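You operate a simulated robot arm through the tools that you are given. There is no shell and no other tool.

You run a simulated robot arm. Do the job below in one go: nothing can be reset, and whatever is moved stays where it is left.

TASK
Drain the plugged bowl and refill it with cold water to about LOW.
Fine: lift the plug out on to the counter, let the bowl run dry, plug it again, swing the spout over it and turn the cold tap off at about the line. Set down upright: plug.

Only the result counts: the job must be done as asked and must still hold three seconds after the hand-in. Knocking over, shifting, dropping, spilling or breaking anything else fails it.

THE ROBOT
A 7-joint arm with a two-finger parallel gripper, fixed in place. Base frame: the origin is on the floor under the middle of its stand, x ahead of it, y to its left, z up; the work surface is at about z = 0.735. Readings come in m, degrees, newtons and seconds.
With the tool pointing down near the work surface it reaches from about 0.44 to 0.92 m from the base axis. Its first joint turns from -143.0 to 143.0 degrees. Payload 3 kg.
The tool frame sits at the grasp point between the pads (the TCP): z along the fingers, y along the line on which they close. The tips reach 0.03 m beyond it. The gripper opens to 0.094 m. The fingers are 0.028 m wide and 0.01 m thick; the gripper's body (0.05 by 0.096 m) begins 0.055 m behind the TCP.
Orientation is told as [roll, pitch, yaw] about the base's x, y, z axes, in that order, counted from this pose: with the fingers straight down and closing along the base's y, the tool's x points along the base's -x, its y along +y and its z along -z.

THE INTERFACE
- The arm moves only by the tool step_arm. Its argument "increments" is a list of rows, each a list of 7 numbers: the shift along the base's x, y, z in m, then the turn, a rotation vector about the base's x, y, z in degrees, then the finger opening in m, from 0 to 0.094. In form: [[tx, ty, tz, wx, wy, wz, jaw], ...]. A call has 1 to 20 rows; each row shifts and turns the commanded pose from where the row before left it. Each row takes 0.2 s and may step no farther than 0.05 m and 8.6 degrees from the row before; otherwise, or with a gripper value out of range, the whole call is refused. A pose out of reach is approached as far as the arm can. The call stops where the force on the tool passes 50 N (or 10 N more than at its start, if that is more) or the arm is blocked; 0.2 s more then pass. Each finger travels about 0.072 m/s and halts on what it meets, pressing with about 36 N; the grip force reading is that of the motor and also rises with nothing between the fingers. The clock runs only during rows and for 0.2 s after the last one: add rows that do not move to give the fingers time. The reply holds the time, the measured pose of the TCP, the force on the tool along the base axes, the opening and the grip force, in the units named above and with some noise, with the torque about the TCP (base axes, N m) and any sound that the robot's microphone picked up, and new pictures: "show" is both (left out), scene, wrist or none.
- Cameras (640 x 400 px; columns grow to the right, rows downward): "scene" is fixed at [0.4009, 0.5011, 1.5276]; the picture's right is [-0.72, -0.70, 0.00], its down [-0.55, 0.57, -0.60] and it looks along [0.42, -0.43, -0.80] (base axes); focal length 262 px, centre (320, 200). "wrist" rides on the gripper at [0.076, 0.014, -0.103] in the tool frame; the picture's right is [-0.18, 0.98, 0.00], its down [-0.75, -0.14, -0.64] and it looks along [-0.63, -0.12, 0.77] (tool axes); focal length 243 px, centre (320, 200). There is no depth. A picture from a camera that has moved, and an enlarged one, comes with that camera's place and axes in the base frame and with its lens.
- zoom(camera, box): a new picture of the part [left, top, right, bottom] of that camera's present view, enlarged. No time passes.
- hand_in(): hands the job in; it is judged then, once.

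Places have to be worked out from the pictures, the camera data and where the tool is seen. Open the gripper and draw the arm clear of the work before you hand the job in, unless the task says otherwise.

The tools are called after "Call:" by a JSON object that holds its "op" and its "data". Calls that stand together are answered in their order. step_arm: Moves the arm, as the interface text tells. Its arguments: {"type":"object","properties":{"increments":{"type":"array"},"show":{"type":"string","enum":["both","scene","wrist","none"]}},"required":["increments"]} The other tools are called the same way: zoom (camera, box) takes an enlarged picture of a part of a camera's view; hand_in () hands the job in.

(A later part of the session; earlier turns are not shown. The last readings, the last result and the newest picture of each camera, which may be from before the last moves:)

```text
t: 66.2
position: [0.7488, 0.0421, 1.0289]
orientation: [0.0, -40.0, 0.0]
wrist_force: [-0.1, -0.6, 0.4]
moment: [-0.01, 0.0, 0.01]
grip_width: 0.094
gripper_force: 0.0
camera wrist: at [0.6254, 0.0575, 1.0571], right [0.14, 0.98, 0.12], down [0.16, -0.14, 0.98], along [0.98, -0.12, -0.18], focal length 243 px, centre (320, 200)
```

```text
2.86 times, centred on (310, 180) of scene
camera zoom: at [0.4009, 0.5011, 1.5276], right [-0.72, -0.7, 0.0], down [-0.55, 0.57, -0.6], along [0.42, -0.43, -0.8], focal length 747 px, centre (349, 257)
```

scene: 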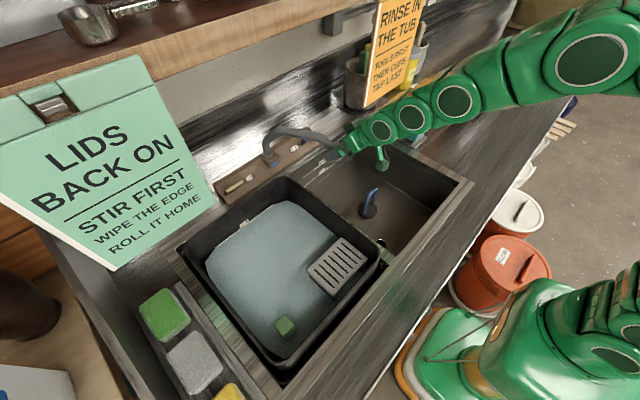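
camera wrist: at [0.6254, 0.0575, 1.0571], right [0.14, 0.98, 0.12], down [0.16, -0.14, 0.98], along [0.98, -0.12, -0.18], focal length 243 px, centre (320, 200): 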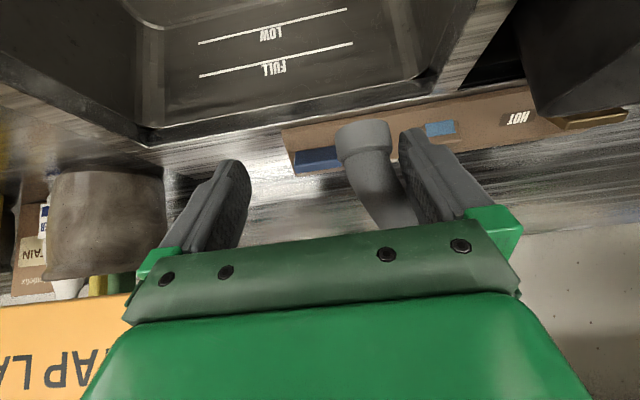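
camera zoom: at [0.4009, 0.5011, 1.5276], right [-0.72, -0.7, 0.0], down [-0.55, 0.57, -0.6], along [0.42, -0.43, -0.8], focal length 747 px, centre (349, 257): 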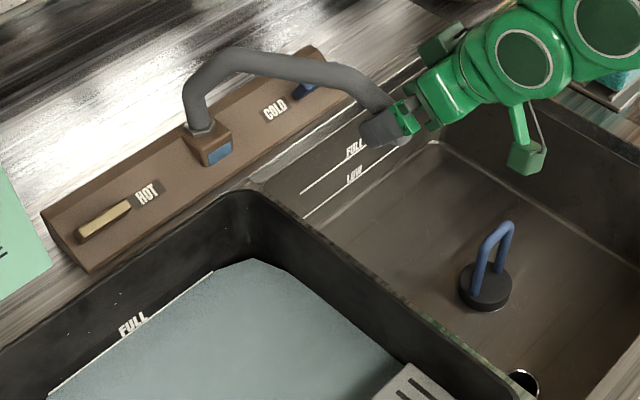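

The nozzle is now at about (0.745, 0.07), inside the right bowl. I back the jaws out along -x and shift toward y≈0 to look at the cold lever from a low angle.

Call:
{"op": "step_arm", "data": {"increments": [[-0.03, 0.0, 0, 0, 0, 0, 0.094], [-0.04, 0, 0, 0, 0, 0, 0.094], [-0.03, -0.02, 0.005, 0, 0, 0, 0.094], [0, -0.03, 0.005, 0, 0, 0, 0.094], [0, 0, 0, 0, 0, 0, 0.094]], "show": "both"}}

Call:
{"op": "zoom", "data": {"camera": "wrist", "box": [280, 110, 440, 210]}}

Call:
{"op": "zoom", "data": {"camera": "scene", "box": [250, 110, 410, 220]}}

```text
t: 67.4
position: [0.6491, -0.01, 1.039]
orientation: [-0.1, -40.0, -0.1]
wrist_force: [-1.0, -0.5, -0.2]
moment: [-0.02, 0.03, 0.02]
grip_width: 0.0937
gripper_force: 0.1
camera wrist: at [0.5247, 0.0057, 1.0671], right [0.14, 0.98, 0.12], down [0.17, -0.14, 0.98], along [0.98, -0.12, -0.18], focal length 243 px, centre (320, 200)
```

scene: 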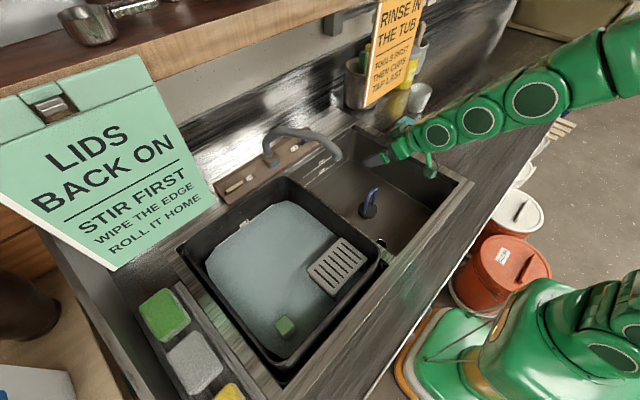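
wrist: 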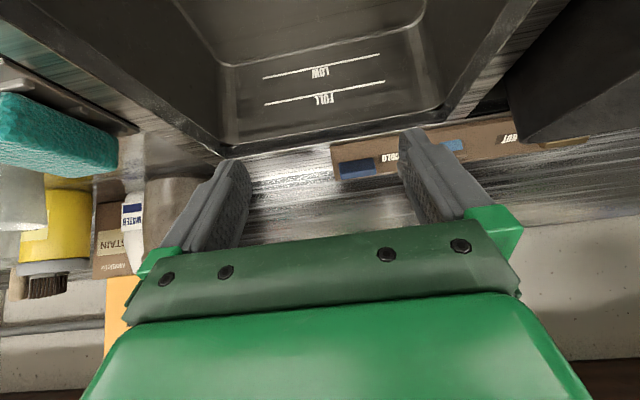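

```text
4.00 times, centred on (360, 160) of wrist
camera zoom: at [0.5247, 0.0057, 1.0671], right [0.14, 0.98, 0.12], down [0.17, -0.14, 0.98], along [0.98, -0.12, -0.18], focal length 970 px, centre (160, 360)
```

zoom: 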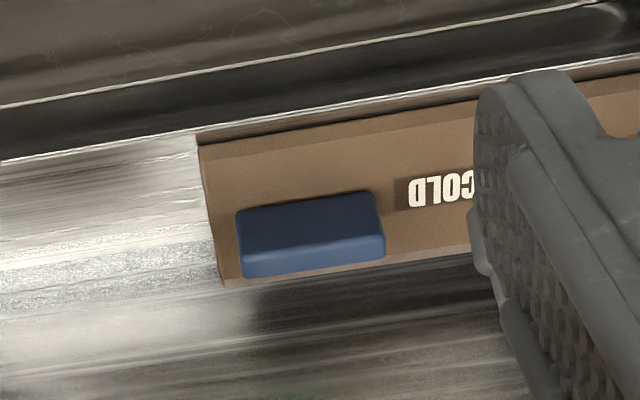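

```text
3.64 times, centred on (330, 165) of scene
camera zoom: at [0.4009, 0.5011, 1.5276], right [-0.72, -0.7, 0.0], down [-0.55, 0.57, -0.6], along [0.42, -0.43, -0.8], focal length 951 px, centre (284, 327)
```

zoom: 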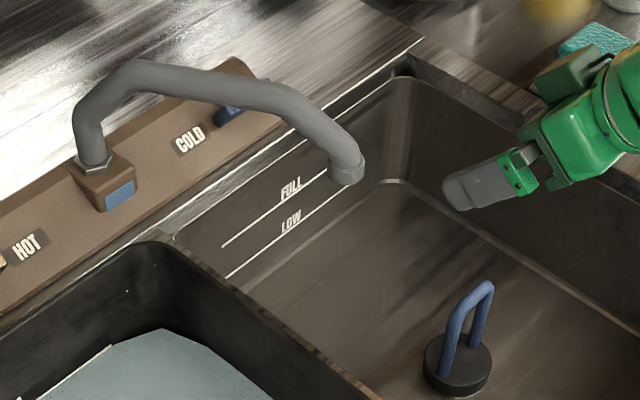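

The spout nozzle stands over the right bowl (about (0.748, 0.072)). The cold handle is a paddle on the sloped panel (outer face near (0.909, y -0.002…0.062, 0.958)); I close the fingers, tilt a bit more and approach just above its outer end, staying off it.

Call:
{"op": "step_arm", "data": {"increments": [[0, 0, 0, 0, -8.5, 0, 0.05], [0.02, 0, 0, 0, 0, 0, 0.0], [0.04, 0, 0, 0, 0, 0, 0.0], [0.04, 0, 0, 0, 0, 0, 0.0], [0.04, 0, 0, 0, 0, 0, 0.0], [0.03, 0, -0.002, 0, 0, 0, 0.0], [0, 0, 0, 0, 0, 0, 0.0]], "show": "both"}}

Call:
{"op": "zoom", "data": {"camera": "scene", "box": [250, 90, 410, 200]}}

Call:
{"op": "zoom", "data": {"camera": "wrist", "box": [220, 80, 440, 230]}}

```text
t: 69.0
position: [0.817, -0.0065, 1.037]
orientation: [0.0, -48.5, 0.0]
wrist_force: [-0.7, 0.3, -0.5]
moment: [-0.03, 0.03, -0.02]
grip_width: 0.0002
gripper_force: 33.3
camera wrist: at [0.6916, 0.0092, 1.0472], right [0.12, 0.98, 0.14], down [0.02, -0.14, 0.99], along [0.99, -0.12, -0.03], focal length 243 px, centre (320, 200)
```

scene: 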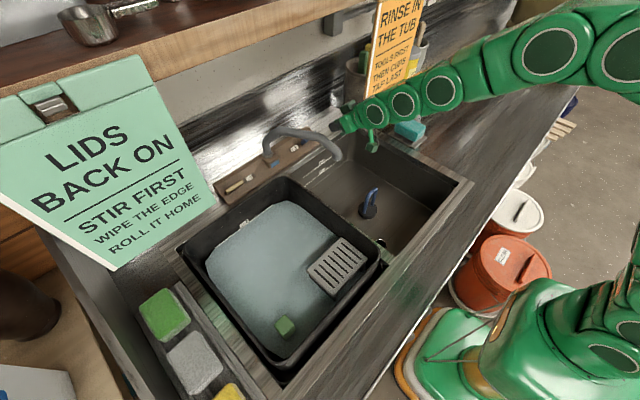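
wrist: 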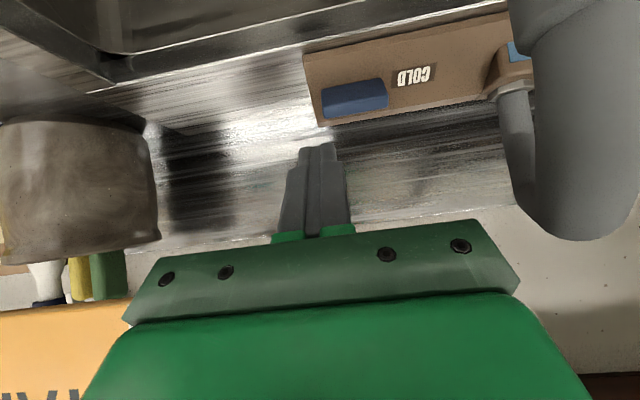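

```text
3.64 times, centred on (330, 145) of scene
camera zoom: at [0.4009, 0.5011, 1.5276], right [-0.72, -0.7, 0.0], down [-0.55, 0.57, -0.6], along [0.42, -0.43, -0.8], focal length 951 px, centre (284, 400)
```

zoom: 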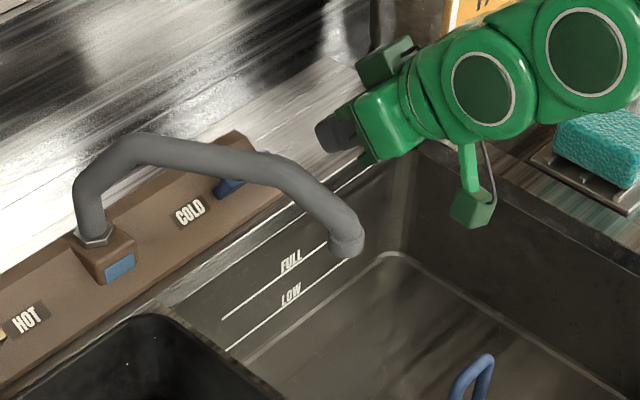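

```text
2.67 times, centred on (330, 155) of wrist
camera zoom: at [0.6916, 0.0092, 1.0472], right [0.12, 0.98, 0.14], down [0.02, -0.14, 0.99], along [0.99, -0.12, -0.03], focal length 647 px, centre (293, 320)
```

zoom: 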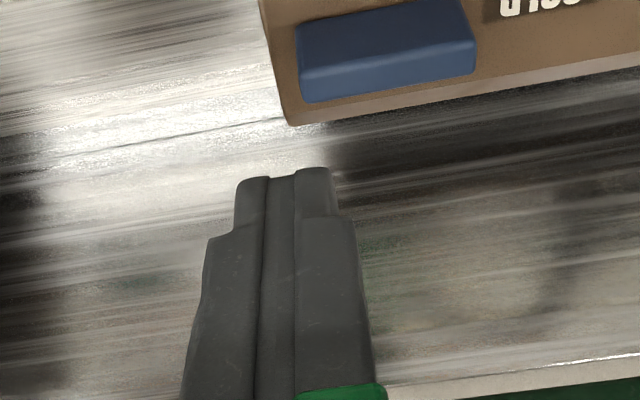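

The outer end of the lever is at y≈-0.002 as computed. I move to just above/outside it and insert the closed fingertips behind its upper side.

Call:
{"op": "step_arm", "data": {"increments": [[0.031, 0.004, -0.006, 0, 0, 0, 0.0], [0.0306, 0.0035, -0.006, 0, 0, 0, 0.0], [0.015, 0, -0.013, 0, 0, 0, 0.0], [0.0, 0, 0, 0, 0, 0, 0.0]], "show": "both"}}

Call:
{"op": "zoom", "data": {"camera": "scene", "box": [250, 90, 410, 200]}}

Call:
{"op": "zoom", "data": {"camera": "wrist", "box": [220, 80, 440, 230]}}

```text
t: 70.0
position: [0.8951, 0.0002, 1.0119]
orientation: [-0.1, -48.5, 0.0]
wrist_force: [-0.3, 0.0, 0.1]
moment: [0.0, -0.03, -0.03]
grip_width: 0.0
gripper_force: 32.7
camera wrist: at [0.7688, 0.016, 1.0216], right [0.12, 0.98, 0.14], down [0.02, -0.14, 0.99], along [0.99, -0.12, -0.04], focal length 243 px, centre (320, 200)
```

scene: 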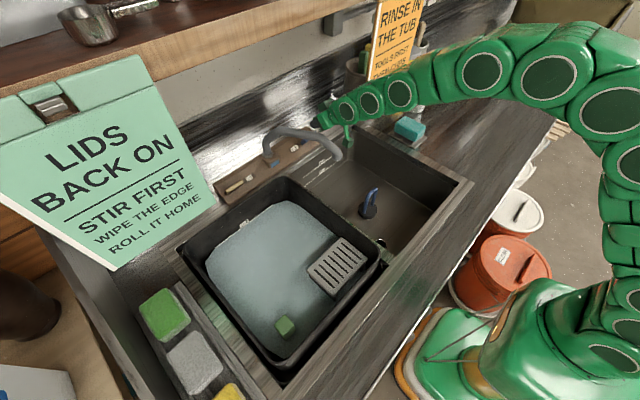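
wrist: 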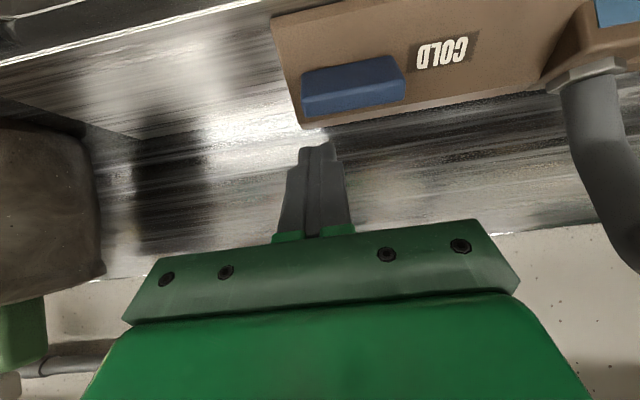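

```text
3.64 times, centred on (330, 145) of scene
camera zoom: at [0.4009, 0.5011, 1.5276], right [-0.72, -0.7, 0.0], down [-0.55, 0.57, -0.6], along [0.42, -0.43, -0.8], focal length 951 px, centre (284, 400)
```

zoom: 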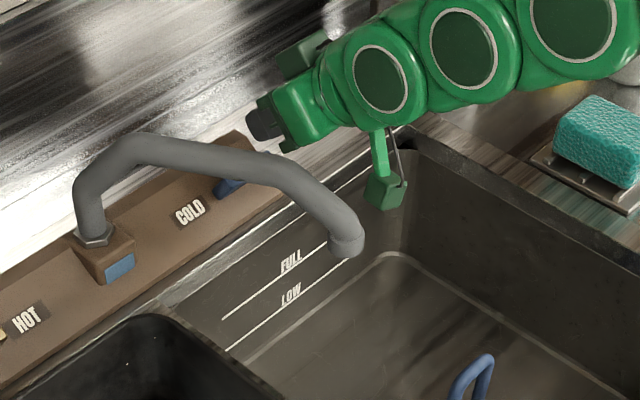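

```text
2.67 times, centred on (330, 155) of wrist
camera zoom: at [0.7688, 0.016, 1.0216], right [0.12, 0.98, 0.14], down [0.02, -0.14, 0.99], along [0.99, -0.12, -0.04], focal length 647 px, centre (293, 320)
```

zoom: 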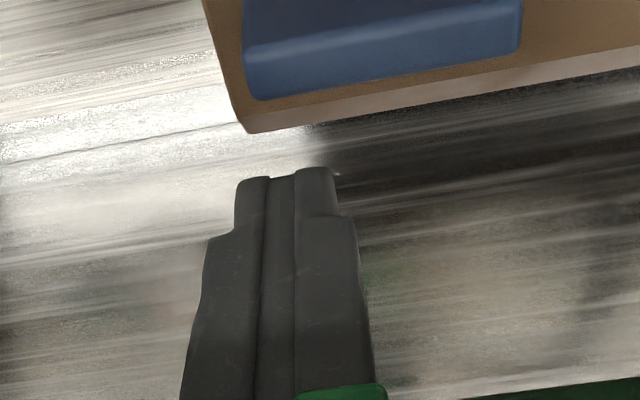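

Lever's outer face is between (0.906, 0.957) and (0.913, 0.965). I slide the tips in just above its upper side, then press down-slope by small steps watching force.

Call:
{"op": "step_arm", "data": {"increments": [[0.0112, 0, -0.0082, 0, 0, 0, 0.0], [0.0112, 0, -0.0082, 0, 0, 0, 0.0], [0, 0, 0, 0, 0, 0, 0.0]], "show": "wrist"}}

Call:
{"op": "zoom", "data": {"camera": "wrist", "box": [220, 60, 440, 210]}}

```text
t: 70.8
position: [0.9182, -0.0001, 0.9947]
orientation: [0.1, -48.5, 0.1]
wrist_force: [0.3, 0.1, -0.4]
moment: [0.0, -0.01, -0.01]
grip_width: 0.0
gripper_force: 33.0
camera wrist: at [0.7921, 0.0156, 1.005], right [0.12, 0.98, 0.14], down [0.02, -0.14, 0.99], along [0.99, -0.12, -0.04], focal length 243 px, centre (320, 200)
```

wrist: 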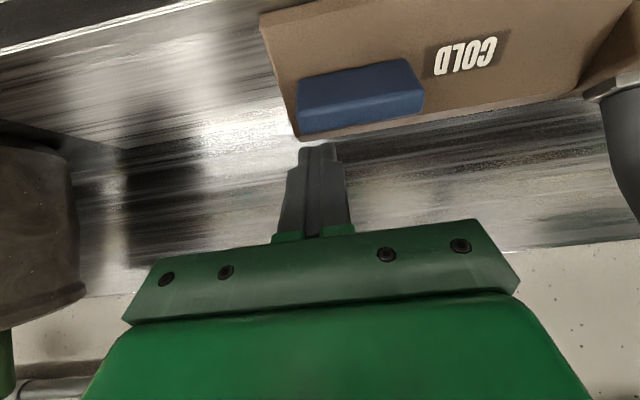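

```text
2.67 times, centred on (330, 135) of wrist
camera zoom: at [0.7921, 0.0156, 1.005], right [0.12, 0.98, 0.14], down [0.02, -0.14, 0.99], along [0.99, -0.12, -0.04], focal length 647 px, centre (293, 373)
```

zoom: 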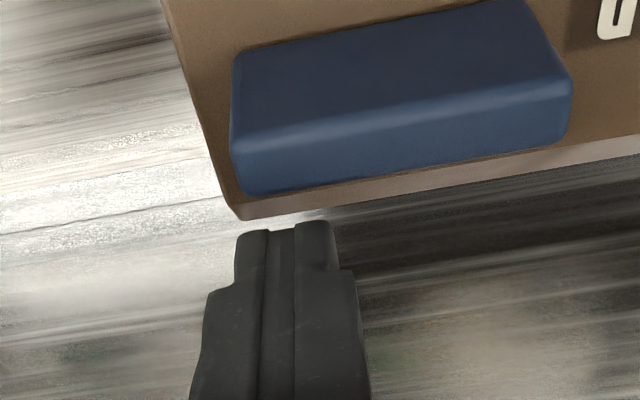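

Tips are right above the lever's upper side with a ~1 cm gap. I press down-slope (toward -x, -z) by 16 mm in 4 mm steps and see whether the lever gives.

Call:
{"op": "step_arm", "data": {"increments": [[-0.0027, 0, -0.003, 0, 0, 0, 0.0], [-0.0027, 0, -0.003, 0, 0, 0, 0.0], [-0.0027, 0, -0.003, 0, 0, 0, 0.0], [-0.0027, 0, -0.003, 0, 0, 0, 0.0]], "show": "wrist"}}

Call:
{"op": "zoom", "data": {"camera": "wrist", "box": [220, 60, 440, 210]}}

Call:
{"op": "zoom", "data": {"camera": "scene", "box": [250, 90, 410, 200]}}

```text
t: 71.8
position: [0.9087, 0.0002, 0.9858]
orientation: [0.1, -48.9, 0.0]
wrist_force: [33.4, -0.9, 16.4]
moment: [-0.11, -0.48, -0.19]
grip_width: 0.0
gripper_force: 33.0
camera wrist: at [0.7828, 0.0151, 0.9958], right [0.12, 0.98, 0.14], down [0.01, -0.14, 0.99], along [0.99, -0.12, -0.03], focal length 243 px, centre (320, 200)
```

wrist: 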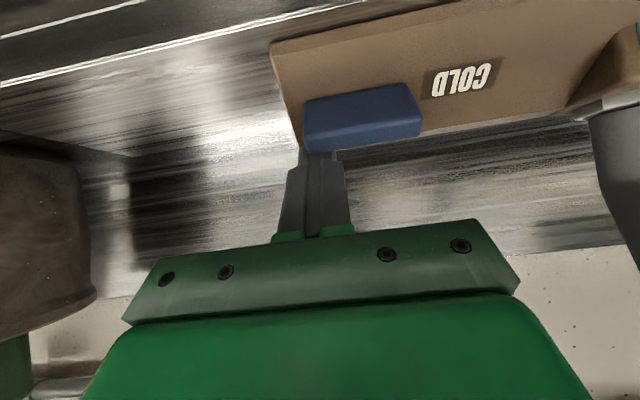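

```text
2.67 times, centred on (330, 135) of wrist
camera zoom: at [0.7828, 0.0151, 0.9958], right [0.12, 0.98, 0.14], down [0.01, -0.14, 0.99], along [0.99, -0.12, -0.03], focal length 647 px, centre (293, 373)
```

zoom: 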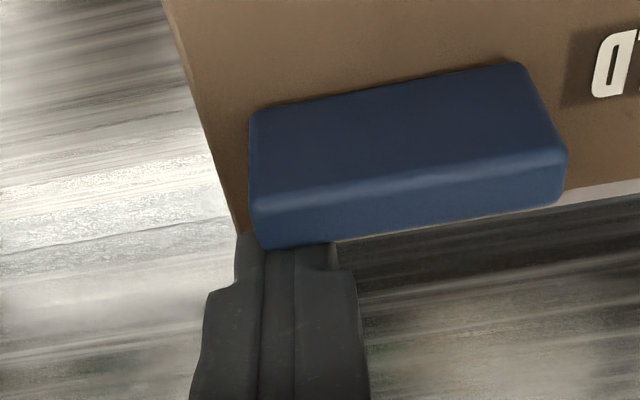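

```text
3.64 times, centred on (330, 145) of scene
camera zoom: at [0.4009, 0.5011, 1.5276], right [-0.72, -0.7, 0.0], down [-0.55, 0.57, -0.6], along [0.42, -0.43, -0.8], focal length 951 px, centre (284, 400)
```

zoom: 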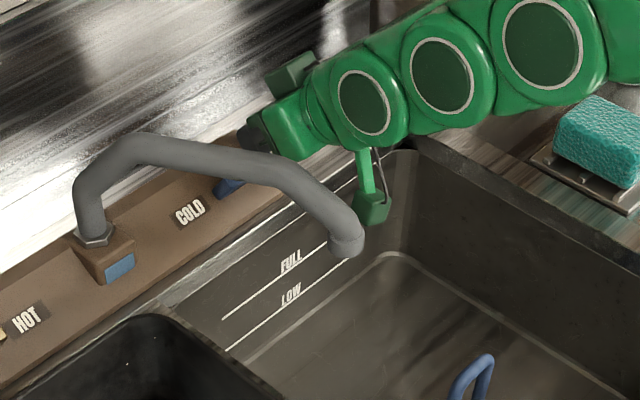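

The lever does not give down-slope (37 N reaction), so that is its stop. I back off and go around to its lower/front side to try pushing it up-slope instead.

Call:
{"op": "step_arm", "data": {"increments": [[0.004, 0, 0.0045, 0, 0, 0, 0.0], [-0.0225, 0.0015, 0.02, 0, 0, 0, 0.0], [-0.0225, 0.0015, 0.02, 0, 0, 0, 0.0], [-0.0329, 0, -0.0375, 0, 0, 0, 0.0], [0.01, 0, -0.009, 0, 0, 0, 0.0], [0, 0, 0, 0, 0, 0, 0.0]], "show": "both"}}

Call:
{"op": "zoom", "data": {"camera": "wrist", "box": [220, 60, 440, 210]}}

Call:
{"op": "zoom", "data": {"camera": "scene", "box": [250, 90, 410, 200]}}

```text
t: 73.2
position: [0.8415, 0.0024, 0.98]
orientation: [0.1, -48.5, 0.0]
wrist_force: [0.0, 0.4, -0.3]
moment: [0.01, 0.02, -0.02]
grip_width: 0.0004
gripper_force: 32.9
camera wrist: at [0.7155, 0.0182, 0.9906], right [0.12, 0.98, 0.14], down [0.02, -0.14, 0.99], along [0.99, -0.12, -0.04], focal length 243 px, centre (320, 200)
```

scene: 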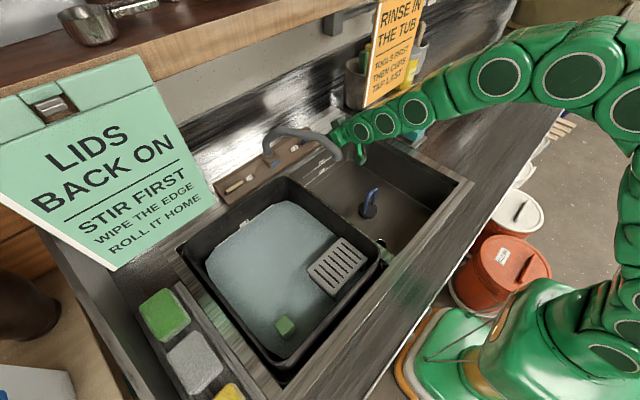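
wrist: 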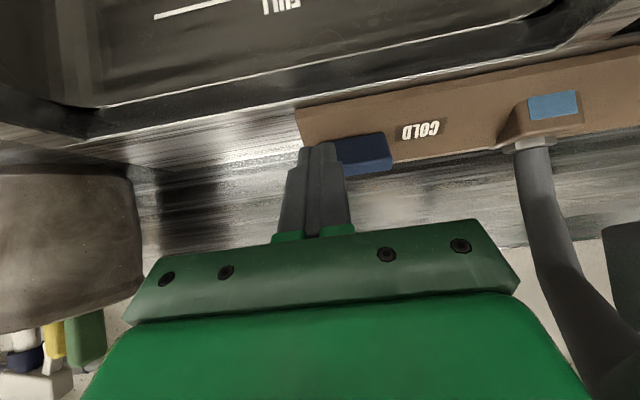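

```text
2.67 times, centred on (330, 135) of wrist
camera zoom: at [0.7155, 0.0182, 0.9906], right [0.12, 0.98, 0.14], down [0.02, -0.14, 0.99], along [0.99, -0.12, -0.04], focal length 647 px, centre (293, 373)
```

zoom: 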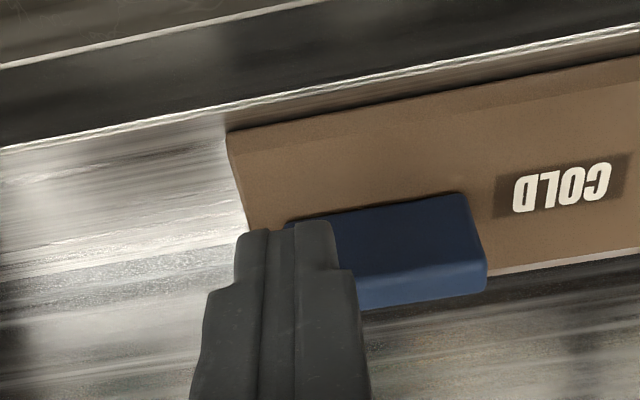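

```text
3.64 times, centred on (330, 145) of scene
camera zoom: at [0.4009, 0.5011, 1.5276], right [-0.72, -0.7, 0.0], down [-0.55, 0.57, -0.6], along [0.42, -0.43, -0.8], focal length 951 px, centre (284, 400)
```

zoom: 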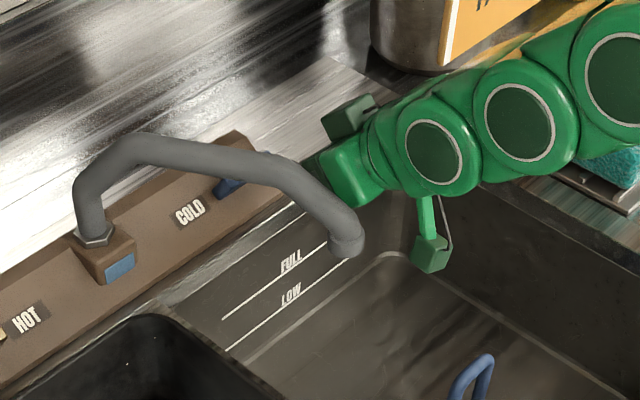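

The finger is in front of the lever's outer end, slightly below. I insert along the tool axis and then push up-slope in 4 mm steps.

Call:
{"op": "step_arm", "data": {"increments": [[0.0175, 0, -0.0155, 0, 0, 0, 0.0], [0.0175, 0, -0.0155, 0, 0, 0, 0.0], [0, 0, 0, 0, 0, 0, 0.0]], "show": "wrist"}}

Call:
{"op": "zoom", "data": {"camera": "wrist", "box": [220, 60, 440, 210]}}

```text
t: 74.0
position: [0.8756, 0.0032, 0.9476]
orientation: [0.0, -48.5, 0.0]
wrist_force: [0.0, -0.1, 0.7]
moment: [0.02, 0.0, 0.03]
grip_width: 0.0
gripper_force: 33.2
camera wrist: at [0.7507, 0.018, 0.9585], right [0.12, 0.98, 0.14], down [0.02, -0.14, 0.99], along [0.99, -0.12, -0.04], focal length 243 px, centre (320, 200)
```

wrist: 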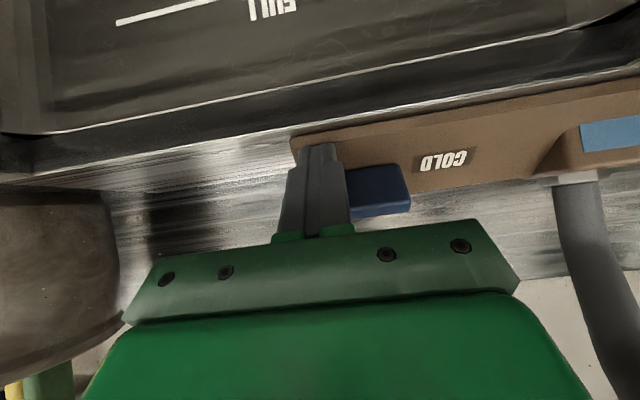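

```text
2.67 times, centred on (330, 135) of wrist
camera zoom: at [0.7507, 0.018, 0.9585], right [0.12, 0.98, 0.14], down [0.02, -0.14, 0.99], along [0.99, -0.12, -0.04], focal length 647 px, centre (293, 373)
```

zoom: 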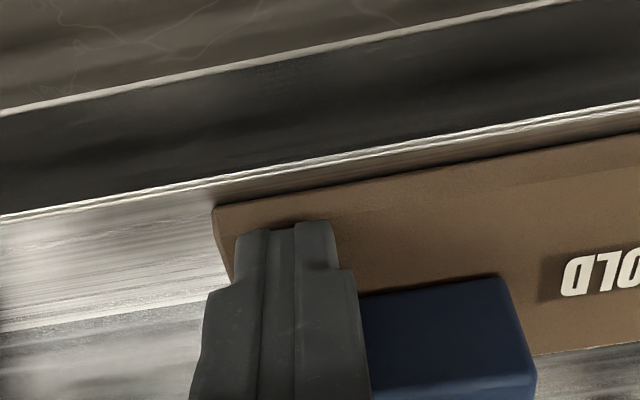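

No contact yet; the finger is under the lever's outer end. Now I push up-slope.

Call:
{"op": "step_arm", "data": {"increments": [[0.0027, 0, 0.003, 0, 0, 0, 0.0], [0.0027, 0, 0.003, 0, 0, 0, 0.0], [0.0027, 0, 0.003, 0, 0, 0, 0.0], [0.0027, 0, 0.003, 0, 0, 0, 0.0]], "show": "wrist"}}

Call:
{"op": "zoom", "data": {"camera": "wrist", "box": [220, 60, 440, 210]}}

Call:
{"op": "zoom", "data": {"camera": "scene", "box": [250, 90, 410, 200]}}

```text
t: 75.0
position: [0.8887, 0.0031, 0.962]
orientation: [0.0, -48.6, -0.1]
wrist_force: [-0.4, -0.8, -0.5]
moment: [-0.01, 0.06, 0.0]
grip_width: 0.0
gripper_force: 33.1
camera wrist: at [0.7623, 0.0184, 0.9716], right [0.12, 0.98, 0.14], down [0.02, -0.14, 0.99], along [0.99, -0.12, -0.03], focal length 243 px, centre (320, 200)
```

wrist: 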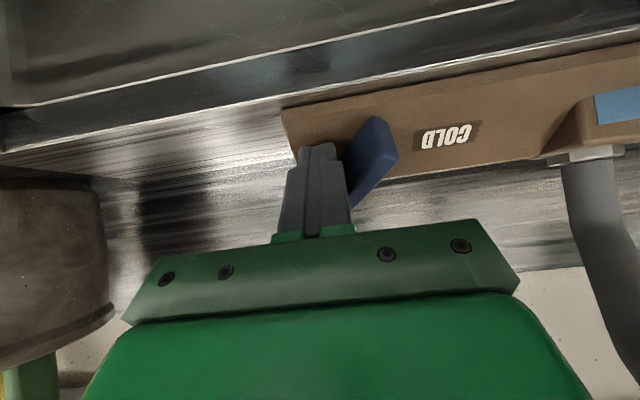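

```text
2.67 times, centred on (330, 135) of wrist
camera zoom: at [0.7623, 0.0184, 0.9716], right [0.12, 0.98, 0.14], down [0.02, -0.14, 0.99], along [0.99, -0.12, -0.03], focal length 647 px, centre (293, 373)
```

zoom: 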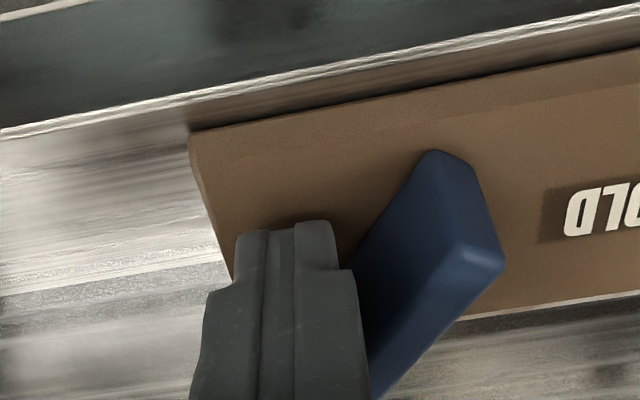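

```text
3.64 times, centred on (330, 145) of scene
camera zoom: at [0.4009, 0.5011, 1.5276], right [-0.72, -0.7, 0.0], down [-0.55, 0.57, -0.6], along [0.42, -0.43, -0.8], focal length 951 px, centre (284, 400)
```

zoom: 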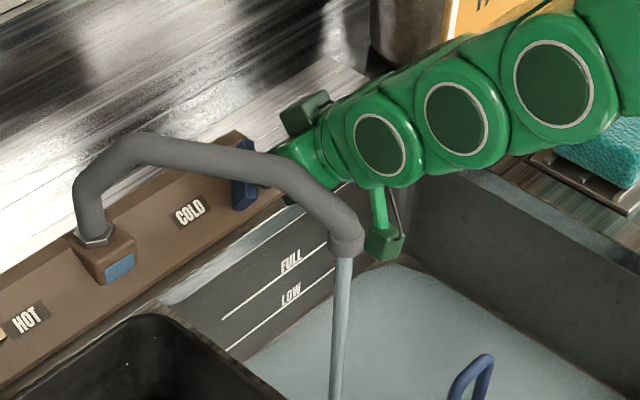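

The lever turned up and water is now running into the bowl. I withdraw the finger outward and move to above the lever, ready to press it back down, checking the level.

Call:
{"op": "step_arm", "data": {"increments": [[-0.0225, 0, 0.02, 0, 0, 0, 0.0], [-0.0225, 0, 0.02, 0, 0, 0, 0.0], [0.03, 0.001, 0.034, 0, 0, 0, 0.0]], "show": "both"}}

Call:
{"op": "zoom", "data": {"camera": "scene", "box": [280, 110, 440, 220]}}

Call:
{"op": "zoom", "data": {"camera": "wrist", "box": [220, 60, 440, 210]}}

```text
t: 75.8
position: [0.874, 0.0042, 1.0345]
orientation: [0.0, -48.4, 0.0]
wrist_force: [0.0, 0.7, 0.4]
moment: [0.01, -0.01, -0.02]
grip_width: 0.0004
gripper_force: 32.6
camera wrist: at [0.7481, 0.0197, 1.0447], right [0.12, 0.98, 0.14], down [0.02, -0.14, 0.99], along [0.99, -0.12, -0.04], focal length 243 px, centre (320, 200)
```

scene: 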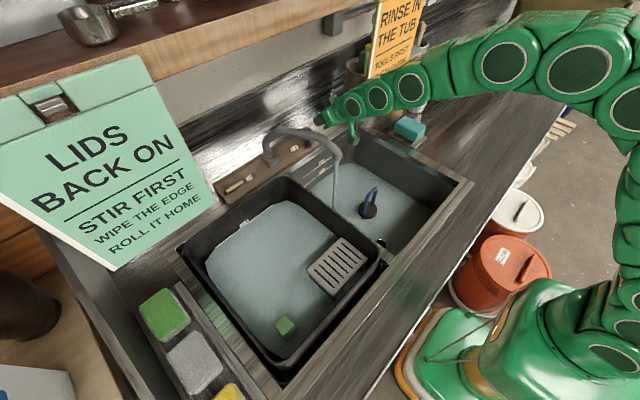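
wrist: 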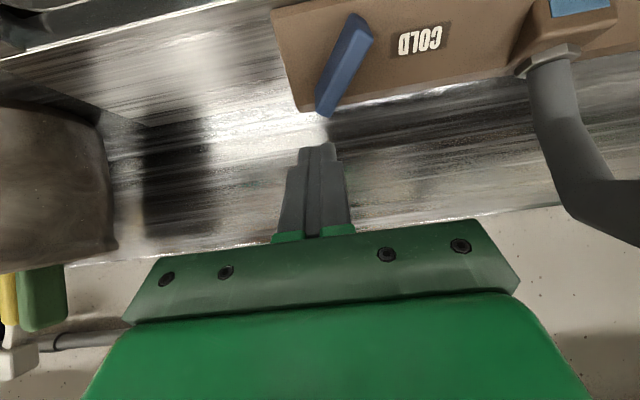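

```text
3.64 times, centred on (360, 165) of scene
camera zoom: at [0.4009, 0.5011, 1.5276], right [-0.72, -0.7, 0.0], down [-0.55, 0.57, -0.6], along [0.42, -0.43, -0.8], focal length 951 px, centre (174, 327)
```

zoom: 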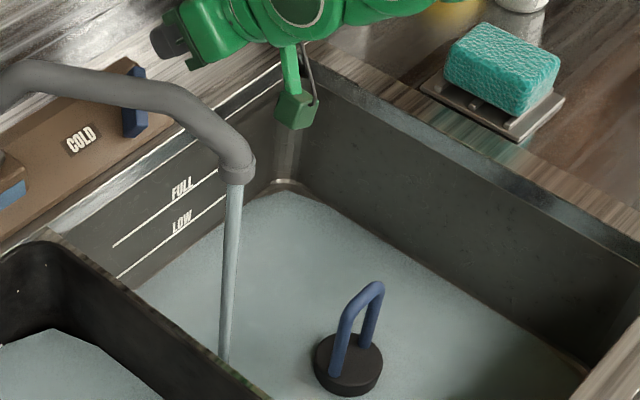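

```text
2.67 times, centred on (330, 135) of wrist
camera zoom: at [0.7481, 0.0197, 1.0447], right [0.12, 0.98, 0.14], down [0.02, -0.14, 0.99], along [0.99, -0.12, -0.04], focal length 647 px, centre (293, 373)
```

zoom: 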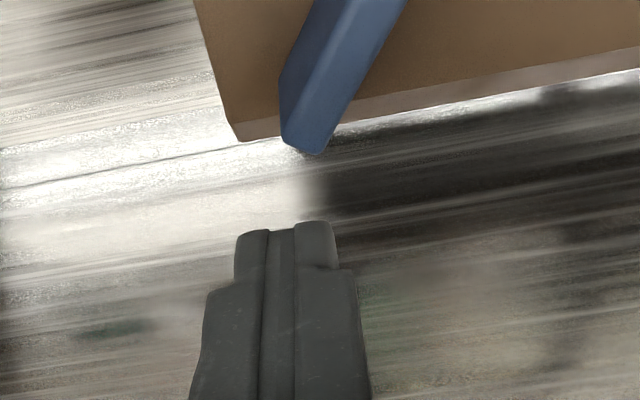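

The lever is turned about 60° and the water is only a few mm up the floor so far. I bring the finger to just above the lever's raised outer end, ready to shut it, and keep watching the level.

Call:
{"op": "step_arm", "data": {"increments": [[0.0234, 0, 0.0265, 0, 0, 0, 0.0], [0.017, 0, -0.0225, 0, 0, 0, 0.0], [0.017, 0, -0.0225, 0, 0, 0, 0.0]], "show": "both"}}

Call:
{"op": "zoom", "data": {"camera": "scene", "box": [280, 110, 440, 220]}}

Call:
{"op": "zoom", "data": {"camera": "wrist", "box": [220, 60, 440, 210]}}

```text
t: 76.6
position: [0.9306, 0.0033, 1.0165]
orientation: [-0.1, -48.6, 0.0]
wrist_force: [0.4, 1.1, -0.2]
moment: [-0.01, -0.01, 0.01]
grip_width: 0.0001
gripper_force: 33.2
camera wrist: at [0.8051, 0.0183, 1.028], right [0.12, 0.98, 0.14], down [0.02, -0.14, 0.99], along [0.99, -0.12, -0.03], focal length 243 px, centre (320, 200)
```

scene: 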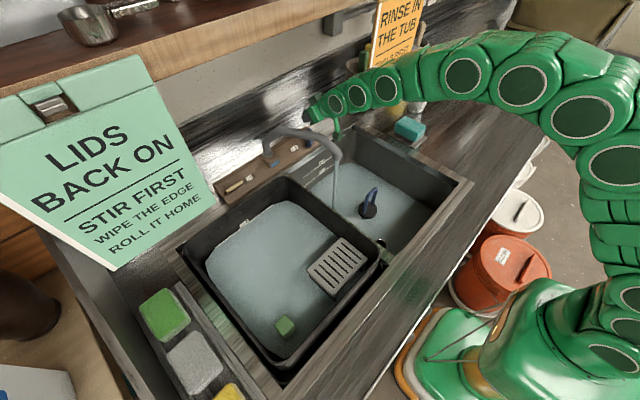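
wrist: 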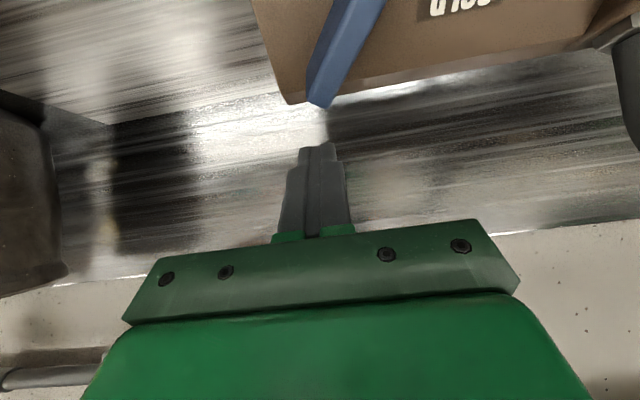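

```text
3.64 times, centred on (360, 165) of scene
camera zoom: at [0.4009, 0.5011, 1.5276], right [-0.72, -0.7, 0.0], down [-0.55, 0.57, -0.6], along [0.42, -0.43, -0.8], focal length 951 px, centre (174, 327)
```

zoom: 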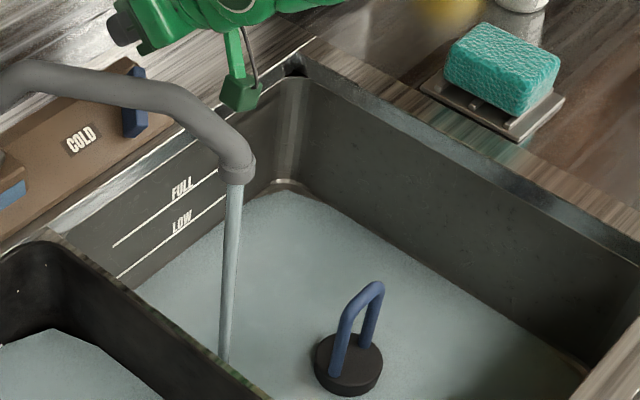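

```text
2.67 times, centred on (330, 135) of wrist
camera zoom: at [0.8051, 0.0183, 1.028], right [0.12, 0.98, 0.14], down [0.02, -0.14, 0.99], along [0.99, -0.12, -0.03], focal length 647 px, centre (293, 373)
```

zoom: 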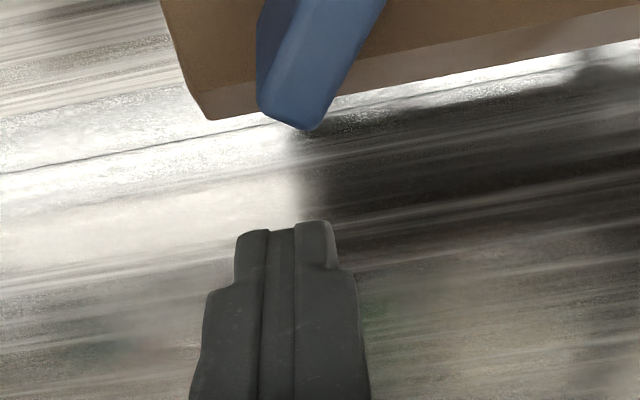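

In position above the lever end. The level rises slowly; I hold for two seconds and measure.

Call:
{"op": "step_arm", "data": {"increments": [[0, 0, 0, 0, 0, 0, 0.0], [0, 0, 0, 0, 0, 0, 0.0], [0, 0, 0, 0, 0, 0, 0.0], [0, 0, 0, 0, 0, 0, 0.0], [0, 0, 0, 0, 0, 0, 0.0], [0, 0, 0, 0, 0, 0, 0.0], [0, 0, 0, 0, 0, 0, 0.0], [0, 0, 0, 0, 0, 0, 0.0], [0, 0, 0, 0, 0, 0, 0.0]], "show": "none"}}

Call:
{"op": "zoom", "data": {"camera": "scene", "box": [280, 110, 440, 220]}}

```text
t: 78.6
position: [0.9298, 0.0039, 1.0178]
orientation: [0.0, -48.5, 0.0]
wrist_force: [-0.3, -0.6, -0.9]
moment: [0.0, -0.01, 0.03]
grip_width: 0.0001
gripper_force: 32.7
```

```text
3.64 times, centred on (360, 165) of scene
camera zoom: at [0.4009, 0.5011, 1.5276], right [-0.72, -0.7, 0.0], down [-0.55, 0.57, -0.6], along [0.42, -0.43, -0.8], focal length 951 px, centre (174, 327)
```

zoom: 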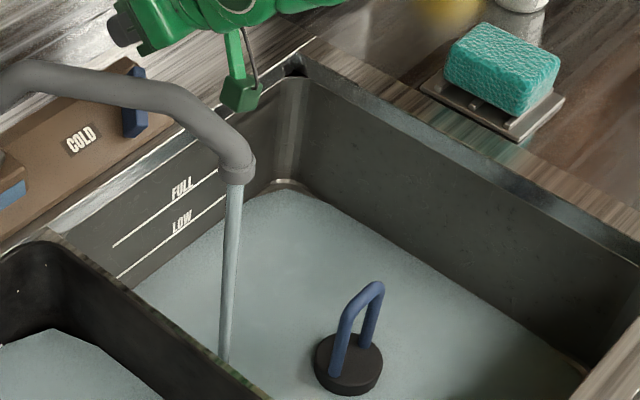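

Slow rise, roughly 1–2 mm/s. I hold for four more seconds.

Call:
{"op": "step_arm", "data": {"increments": [[0, 0, 0, 0, 0, 0, 0.0], [0, 0, 0, 0, 0, 0, 0.0], [0, 0, 0, 0, 0, 0, 0.0], [0, 0, 0, 0, 0, 0, 0.0], [0, 0, 0, 0, 0, 0, 0.0], [0, 0, 0, 0, 0, 0, 0.0], [0, 0, 0, 0, 0, 0, 0.0], [0, 0, 0, 0, 0, 0, 0.0], [0, 0, 0, 0, 0, 0, 0.0], [0, 0, 0, 0, 0, 0, 0.0], [0, 0, 0, 0, 0, 0, 0.0], [0, 0, 0, 0, 0, 0, 0.0], [0, 0, 0, 0, 0, 0, 0.0], [0, 0, 0, 0, 0, 0, 0.0], [0, 0, 0, 0, 0, 0, 0.0], [0, 0, 0, 0, 0, 0, 0.0], [0, 0, 0, 0, 0, 0, 0.0], [0, 0, 0, 0, 0, 0, 0.0], [0, 0, 0, 0, 0, 0, 0.0]], "show": "none"}}

Call:
{"op": "zoom", "data": {"camera": "scene", "box": [280, 110, 440, 220]}}

Call:
{"op": "zoom", "data": {"camera": "scene", "box": [295, 145, 375, 195]}}

```text
t: 82.6
position: [0.9309, 0.0028, 1.0175]
orientation: [0.0, -48.5, 0.0]
wrist_force: [0.1, 0.2, 0.0]
moment: [-0.02, 0.02, 0.0]
grip_width: 0.0001
gripper_force: 32.9
```

```text
3.64 times, centred on (360, 165) of scene
camera zoom: at [0.4009, 0.5011, 1.5276], right [-0.72, -0.7, 0.0], down [-0.55, 0.57, -0.6], along [0.42, -0.43, -0.8], focal length 951 px, centre (174, 327)
```

zoom: 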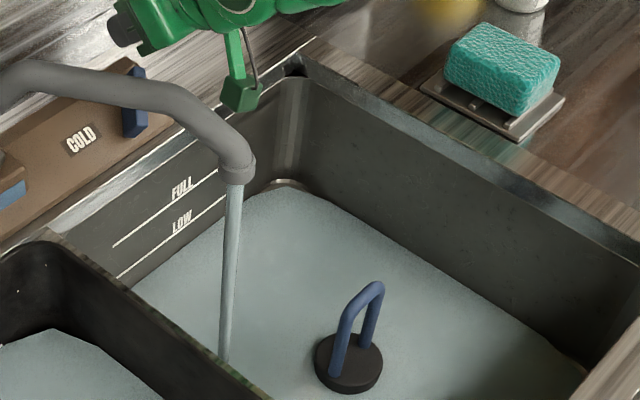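

```text
8.00 times, centred on (335, 170) of scene
camera zoom: at [0.4009, 0.5011, 1.5276], right [-0.72, -0.7, 0.0], down [-0.55, 0.57, -0.6], along [0.42, -0.43, -0.8], focal length 2092 px, centre (200, 440)
```

zoom: 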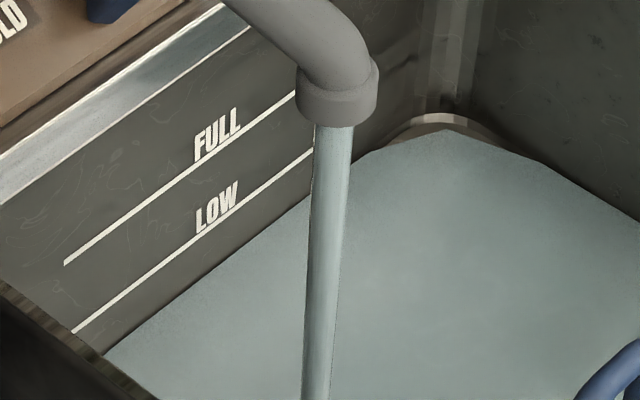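

In the 8x zoom the water edge is ~43 px below LOW (FULL–LOW spacing is 74 px), i.e. about 26 mm to go at ~1 mm/s. I hold on.

Call:
{"op": "step_arm", "data": {"increments": [[0, 0, 0, 0, 0, 0, 0.0], [0, 0, 0, 0, 0, 0, 0.0], [0, 0, 0, 0, 0, 0, 0.0], [0, 0, 0, 0, 0, 0, 0.0], [0, 0, 0, 0, 0, 0, 0.0], [0, 0, 0, 0, 0, 0, 0.0], [0, 0, 0, 0, 0, 0, 0.0], [0, 0, 0, 0, 0, 0, 0.0], [0, 0, 0, 0, 0, 0, 0.0], [0, 0, 0, 0, 0, 0, 0.0], [0, 0, 0, 0, 0, 0, 0.0], [0, 0, 0, 0, 0, 0, 0.0], [0, 0, 0, 0, 0, 0, 0.0], [0, 0, 0, 0, 0, 0, 0.0], [0, 0, 0, 0, 0, 0, 0.0], [0, 0, 0, 0, 0, 0, 0.0], [0, 0, 0, 0, 0, 0, 0.0], [0, 0, 0, 0, 0, 0, 0.0], [0, 0, 0, 0, 0, 0, 0.0]], "show": "none"}}

Call:
{"op": "zoom", "data": {"camera": "scene", "box": [295, 145, 375, 195]}}

```text
t: 86.6
position: [0.9313, 0.0037, 1.0169]
orientation: [0.1, -48.5, 0.0]
wrist_force: [-0.6, -0.1, -0.2]
moment: [0.01, -0.02, -0.02]
grip_width: 0.0
gripper_force: 33.1
```

```text
8.00 times, centred on (335, 170) of scene
camera zoom: at [0.4009, 0.5011, 1.5276], right [-0.72, -0.7, 0.0], down [-0.55, 0.57, -0.6], along [0.42, -0.43, -0.8], focal length 2092 px, centre (200, 440)
```

zoom: 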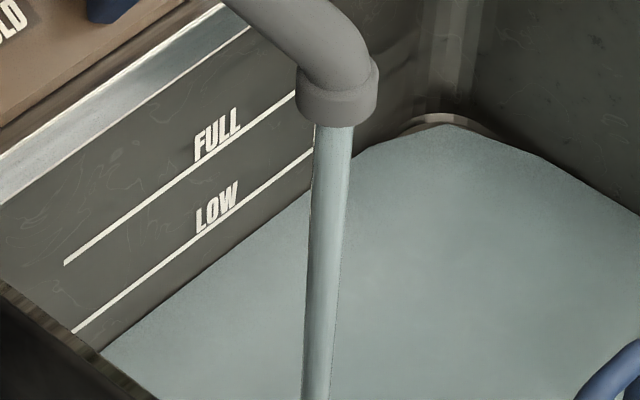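

Rising about 1.3 px/s in this zoom; some 37 px left. I keep holding with the tap running and the finger ready.

Call:
{"op": "step_arm", "data": {"increments": [[0, 0, 0, 0, 0, 0, 0.0], [0, 0, 0, 0, 0, 0, 0.0], [0, 0, 0, 0, 0, 0, 0.0], [0, 0, 0, 0, 0, 0, 0.0], [0, 0, 0, 0, 0, 0, 0.0], [0, 0, 0, 0, 0, 0, 0.0], [0, 0, 0, 0, 0, 0, 0.0], [0, 0, 0, 0, 0, 0, 0.0], [0, 0, 0, 0, 0, 0, 0.0], [0, 0, 0, 0, 0, 0, 0.0], [0, 0, 0, 0, 0, 0, 0.0], [0, 0, 0, 0, 0, 0, 0.0], [0, 0, 0, 0, 0, 0, 0.0], [0, 0, 0, 0, 0, 0, 0.0], [0, 0, 0, 0, 0, 0, 0.0], [0, 0, 0, 0, 0, 0, 0.0], [0, 0, 0, 0, 0, 0, 0.0], [0, 0, 0, 0, 0, 0, 0.0], [0, 0, 0, 0, 0, 0, 0.0], [0, 0, 0, 0, 0, 0, 0.0]], "show": "scene"}}

Call:
{"op": "zoom", "data": {"camera": "scene", "box": [295, 145, 375, 195]}}

```text
t: 90.8
position: [0.9315, 0.0026, 1.0173]
orientation: [0.0, -48.5, 0.0]
wrist_force: [0.0, 0.1, -0.1]
moment: [0.01, -0.01, -0.01]
grip_width: 0.0
gripper_force: 33.4
```

scene: 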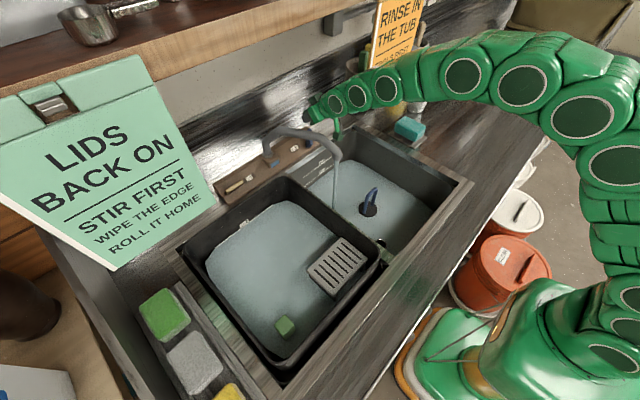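

```text
8.00 times, centred on (335, 170) of scene
camera zoom: at [0.4009, 0.5011, 1.5276], right [-0.72, -0.7, 0.0], down [-0.55, 0.57, -0.6], along [0.42, -0.43, -0.8], focal length 2092 px, centre (200, 440)
```

zoom: 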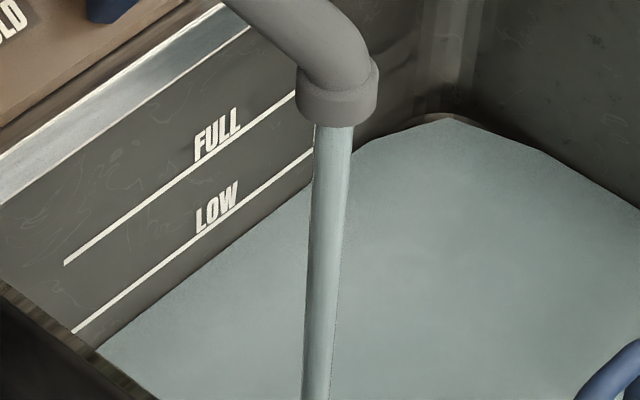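

About 30 px left. Holding further.

Call:
{"op": "step_arm", "data": {"increments": [[0, 0, 0, 0, 0, 0, 0.0], [0, 0, 0, 0, 0, 0, 0.0], [0, 0, 0, 0, 0, 0, 0.0], [0, 0, 0, 0, 0, 0, 0.0], [0, 0, 0, 0, 0, 0, 0.0], [0, 0, 0, 0, 0, 0, 0.0], [0, 0, 0, 0, 0, 0, 0.0], [0, 0, 0, 0, 0, 0, 0.0], [0, 0, 0, 0, 0, 0, 0.0], [0, 0, 0, 0, 0, 0, 0.0], [0, 0, 0, 0, 0, 0, 0.0], [0, 0, 0, 0, 0, 0, 0.0], [0, 0, 0, 0, 0, 0, 0.0], [0, 0, 0, 0, 0, 0, 0.0], [0, 0, 0, 0, 0, 0, 0.0], [0, 0, 0, 0, 0, 0, 0.0], [0, 0, 0, 0, 0, 0, 0.0], [0, 0, 0, 0, 0, 0, 0.0], [0, 0, 0, 0, 0, 0, 0.0], [0, 0, 0, 0, 0, 0, 0.0]], "show": "none"}}

Call:
{"op": "zoom", "data": {"camera": "scene", "box": [295, 145, 375, 195]}}

```text
t: 95.0
position: [0.9304, 0.0025, 1.0181]
orientation: [0.0, -48.5, 0.1]
wrist_force: [0.2, 0.3, -0.6]
moment: [0.02, -0.02, 0.05]
grip_width: 0.0002
gripper_force: 33.2
```

```text
8.00 times, centred on (335, 170) of scene
camera zoom: at [0.4009, 0.5011, 1.5276], right [-0.72, -0.7, 0.0], down [-0.55, 0.57, -0.6], along [0.42, -0.43, -0.8], focal length 2092 px, centre (200, 440)
```

zoom: 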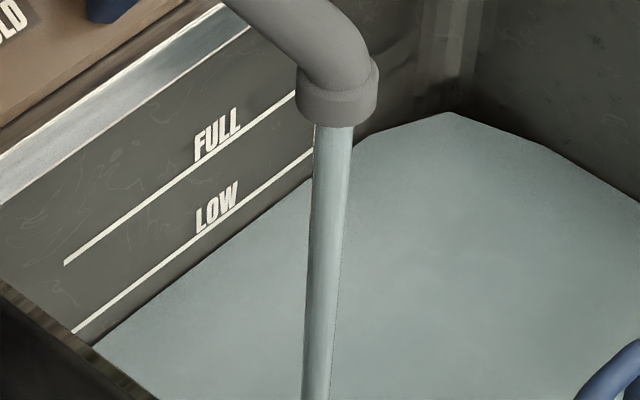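

About 26 px left at ~1.5 px/s, so roughly 17 s. I hold on for 8 more seconds in two calls, checking between.

Call:
{"op": "step_arm", "data": {"increments": [[0, 0, 0, 0, 0, 0, 0.0], [0, 0, 0, 0, 0, 0, 0.0], [0, 0, 0, 0, 0, 0, 0.0], [0, 0, 0, 0, 0, 0, 0.0], [0, 0, 0, 0, 0, 0, 0.0], [0, 0, 0, 0, 0, 0, 0.0], [0, 0, 0, 0, 0, 0, 0.0], [0, 0, 0, 0, 0, 0, 0.0], [0, 0, 0, 0, 0, 0, 0.0], [0, 0, 0, 0, 0, 0, 0.0], [0, 0, 0, 0, 0, 0, 0.0], [0, 0, 0, 0, 0, 0, 0.0], [0, 0, 0, 0, 0, 0, 0.0], [0, 0, 0, 0, 0, 0, 0.0], [0, 0, 0, 0, 0, 0, 0.0], [0, 0, 0, 0, 0, 0, 0.0], [0, 0, 0, 0, 0, 0, 0.0], [0, 0, 0, 0, 0, 0, 0.0], [0, 0, 0, 0, 0, 0, 0.0], [0, 0, 0, 0, 0, 0, 0.0]], "show": "none"}}

Call:
{"op": "zoom", "data": {"camera": "scene", "box": [295, 145, 375, 195]}}

```text
t: 99.2
position: [0.9311, 0.0032, 1.0183]
orientation: [0.0, -48.6, 0.0]
wrist_force: [0.1, 0.2, 0.8]
moment: [0.0, -0.03, -0.01]
grip_width: 0.0001
gripper_force: 32.6
```

```text
8.00 times, centred on (335, 170) of scene
camera zoom: at [0.4009, 0.5011, 1.5276], right [-0.72, -0.7, 0.0], down [-0.55, 0.57, -0.6], along [0.42, -0.43, -0.8], focal length 2092 px, centre (200, 440)
```

zoom: 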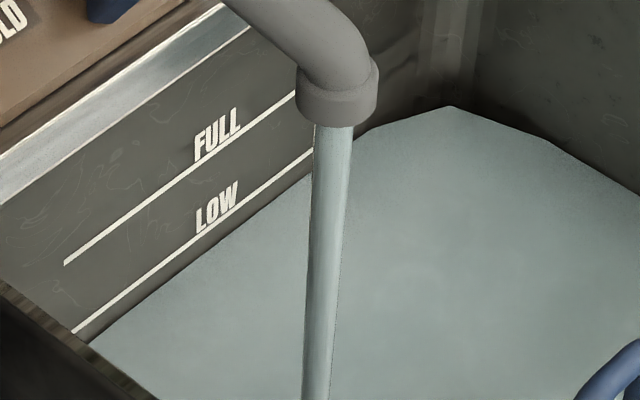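

About 20 px left. Hold another 4 s.

Call:
{"op": "step_arm", "data": {"increments": [[0, 0, 0, 0, 0, 0, 0.0], [0, 0, 0, 0, 0, 0, 0.0], [0, 0, 0, 0, 0, 0, 0.0], [0, 0, 0, 0, 0, 0, 0.0], [0, 0, 0, 0, 0, 0, 0.0], [0, 0, 0, 0, 0, 0, 0.0], [0, 0, 0, 0, 0, 0, 0.0], [0, 0, 0, 0, 0, 0, 0.0], [0, 0, 0, 0, 0, 0, 0.0], [0, 0, 0, 0, 0, 0, 0.0], [0, 0, 0, 0, 0, 0, 0.0], [0, 0, 0, 0, 0, 0, 0.0], [0, 0, 0, 0, 0, 0, 0.0], [0, 0, 0, 0, 0, 0, 0.0], [0, 0, 0, 0, 0, 0, 0.0], [0, 0, 0, 0, 0, 0, 0.0], [0, 0, 0, 0, 0, 0, 0.0], [0, 0, 0, 0, 0, 0, 0.0], [0, 0, 0, 0, 0, 0, 0.0], [0, 0, 0, 0, 0, 0, 0.0]], "show": "none"}}

Call:
{"op": "zoom", "data": {"camera": "scene", "box": [295, 145, 375, 195]}}

Call:
{"op": "zoom", "data": {"camera": "scene", "box": [300, 160, 332, 180]}}

```text
t: 103.4
position: [0.9305, 0.0026, 1.0179]
orientation: [0.0, -48.4, 0.0]
wrist_force: [0.4, 0.0, -0.6]
moment: [-0.01, -0.03, 0.01]
grip_width: 0.0
gripper_force: 32.4
```

```text
8.00 times, centred on (335, 170) of scene
camera zoom: at [0.4009, 0.5011, 1.5276], right [-0.72, -0.7, 0.0], down [-0.55, 0.57, -0.6], along [0.42, -0.43, -0.8], focal length 2092 px, centre (200, 440)
```

zoom: 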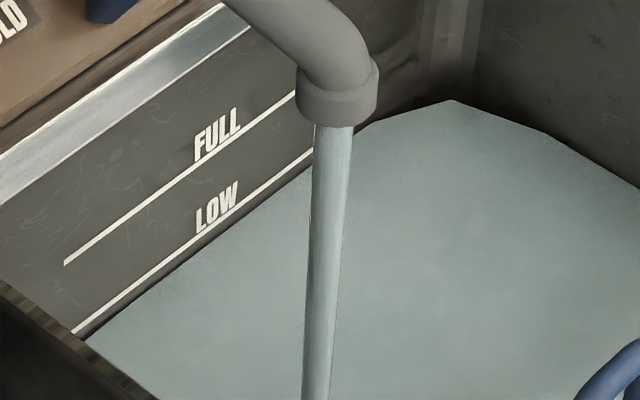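

```text
16.00 times, centred on (316, 170) of scene
camera zoom: at [0.4009, 0.5011, 1.5276], right [-0.72, -0.7, 0.0], down [-0.55, 0.57, -0.6], along [0.42, -0.43, -0.8], focal length 4184 px, centre (384, 680)
```

zoom: 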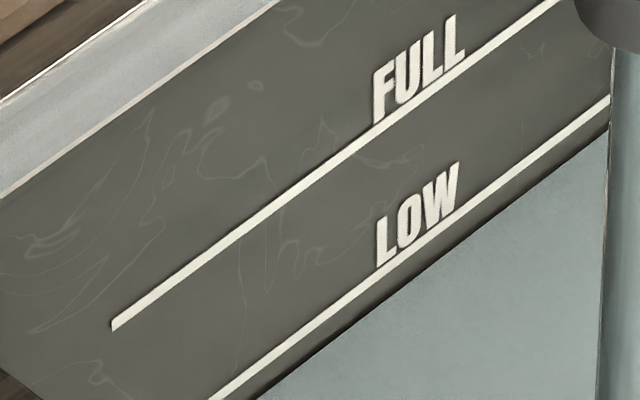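

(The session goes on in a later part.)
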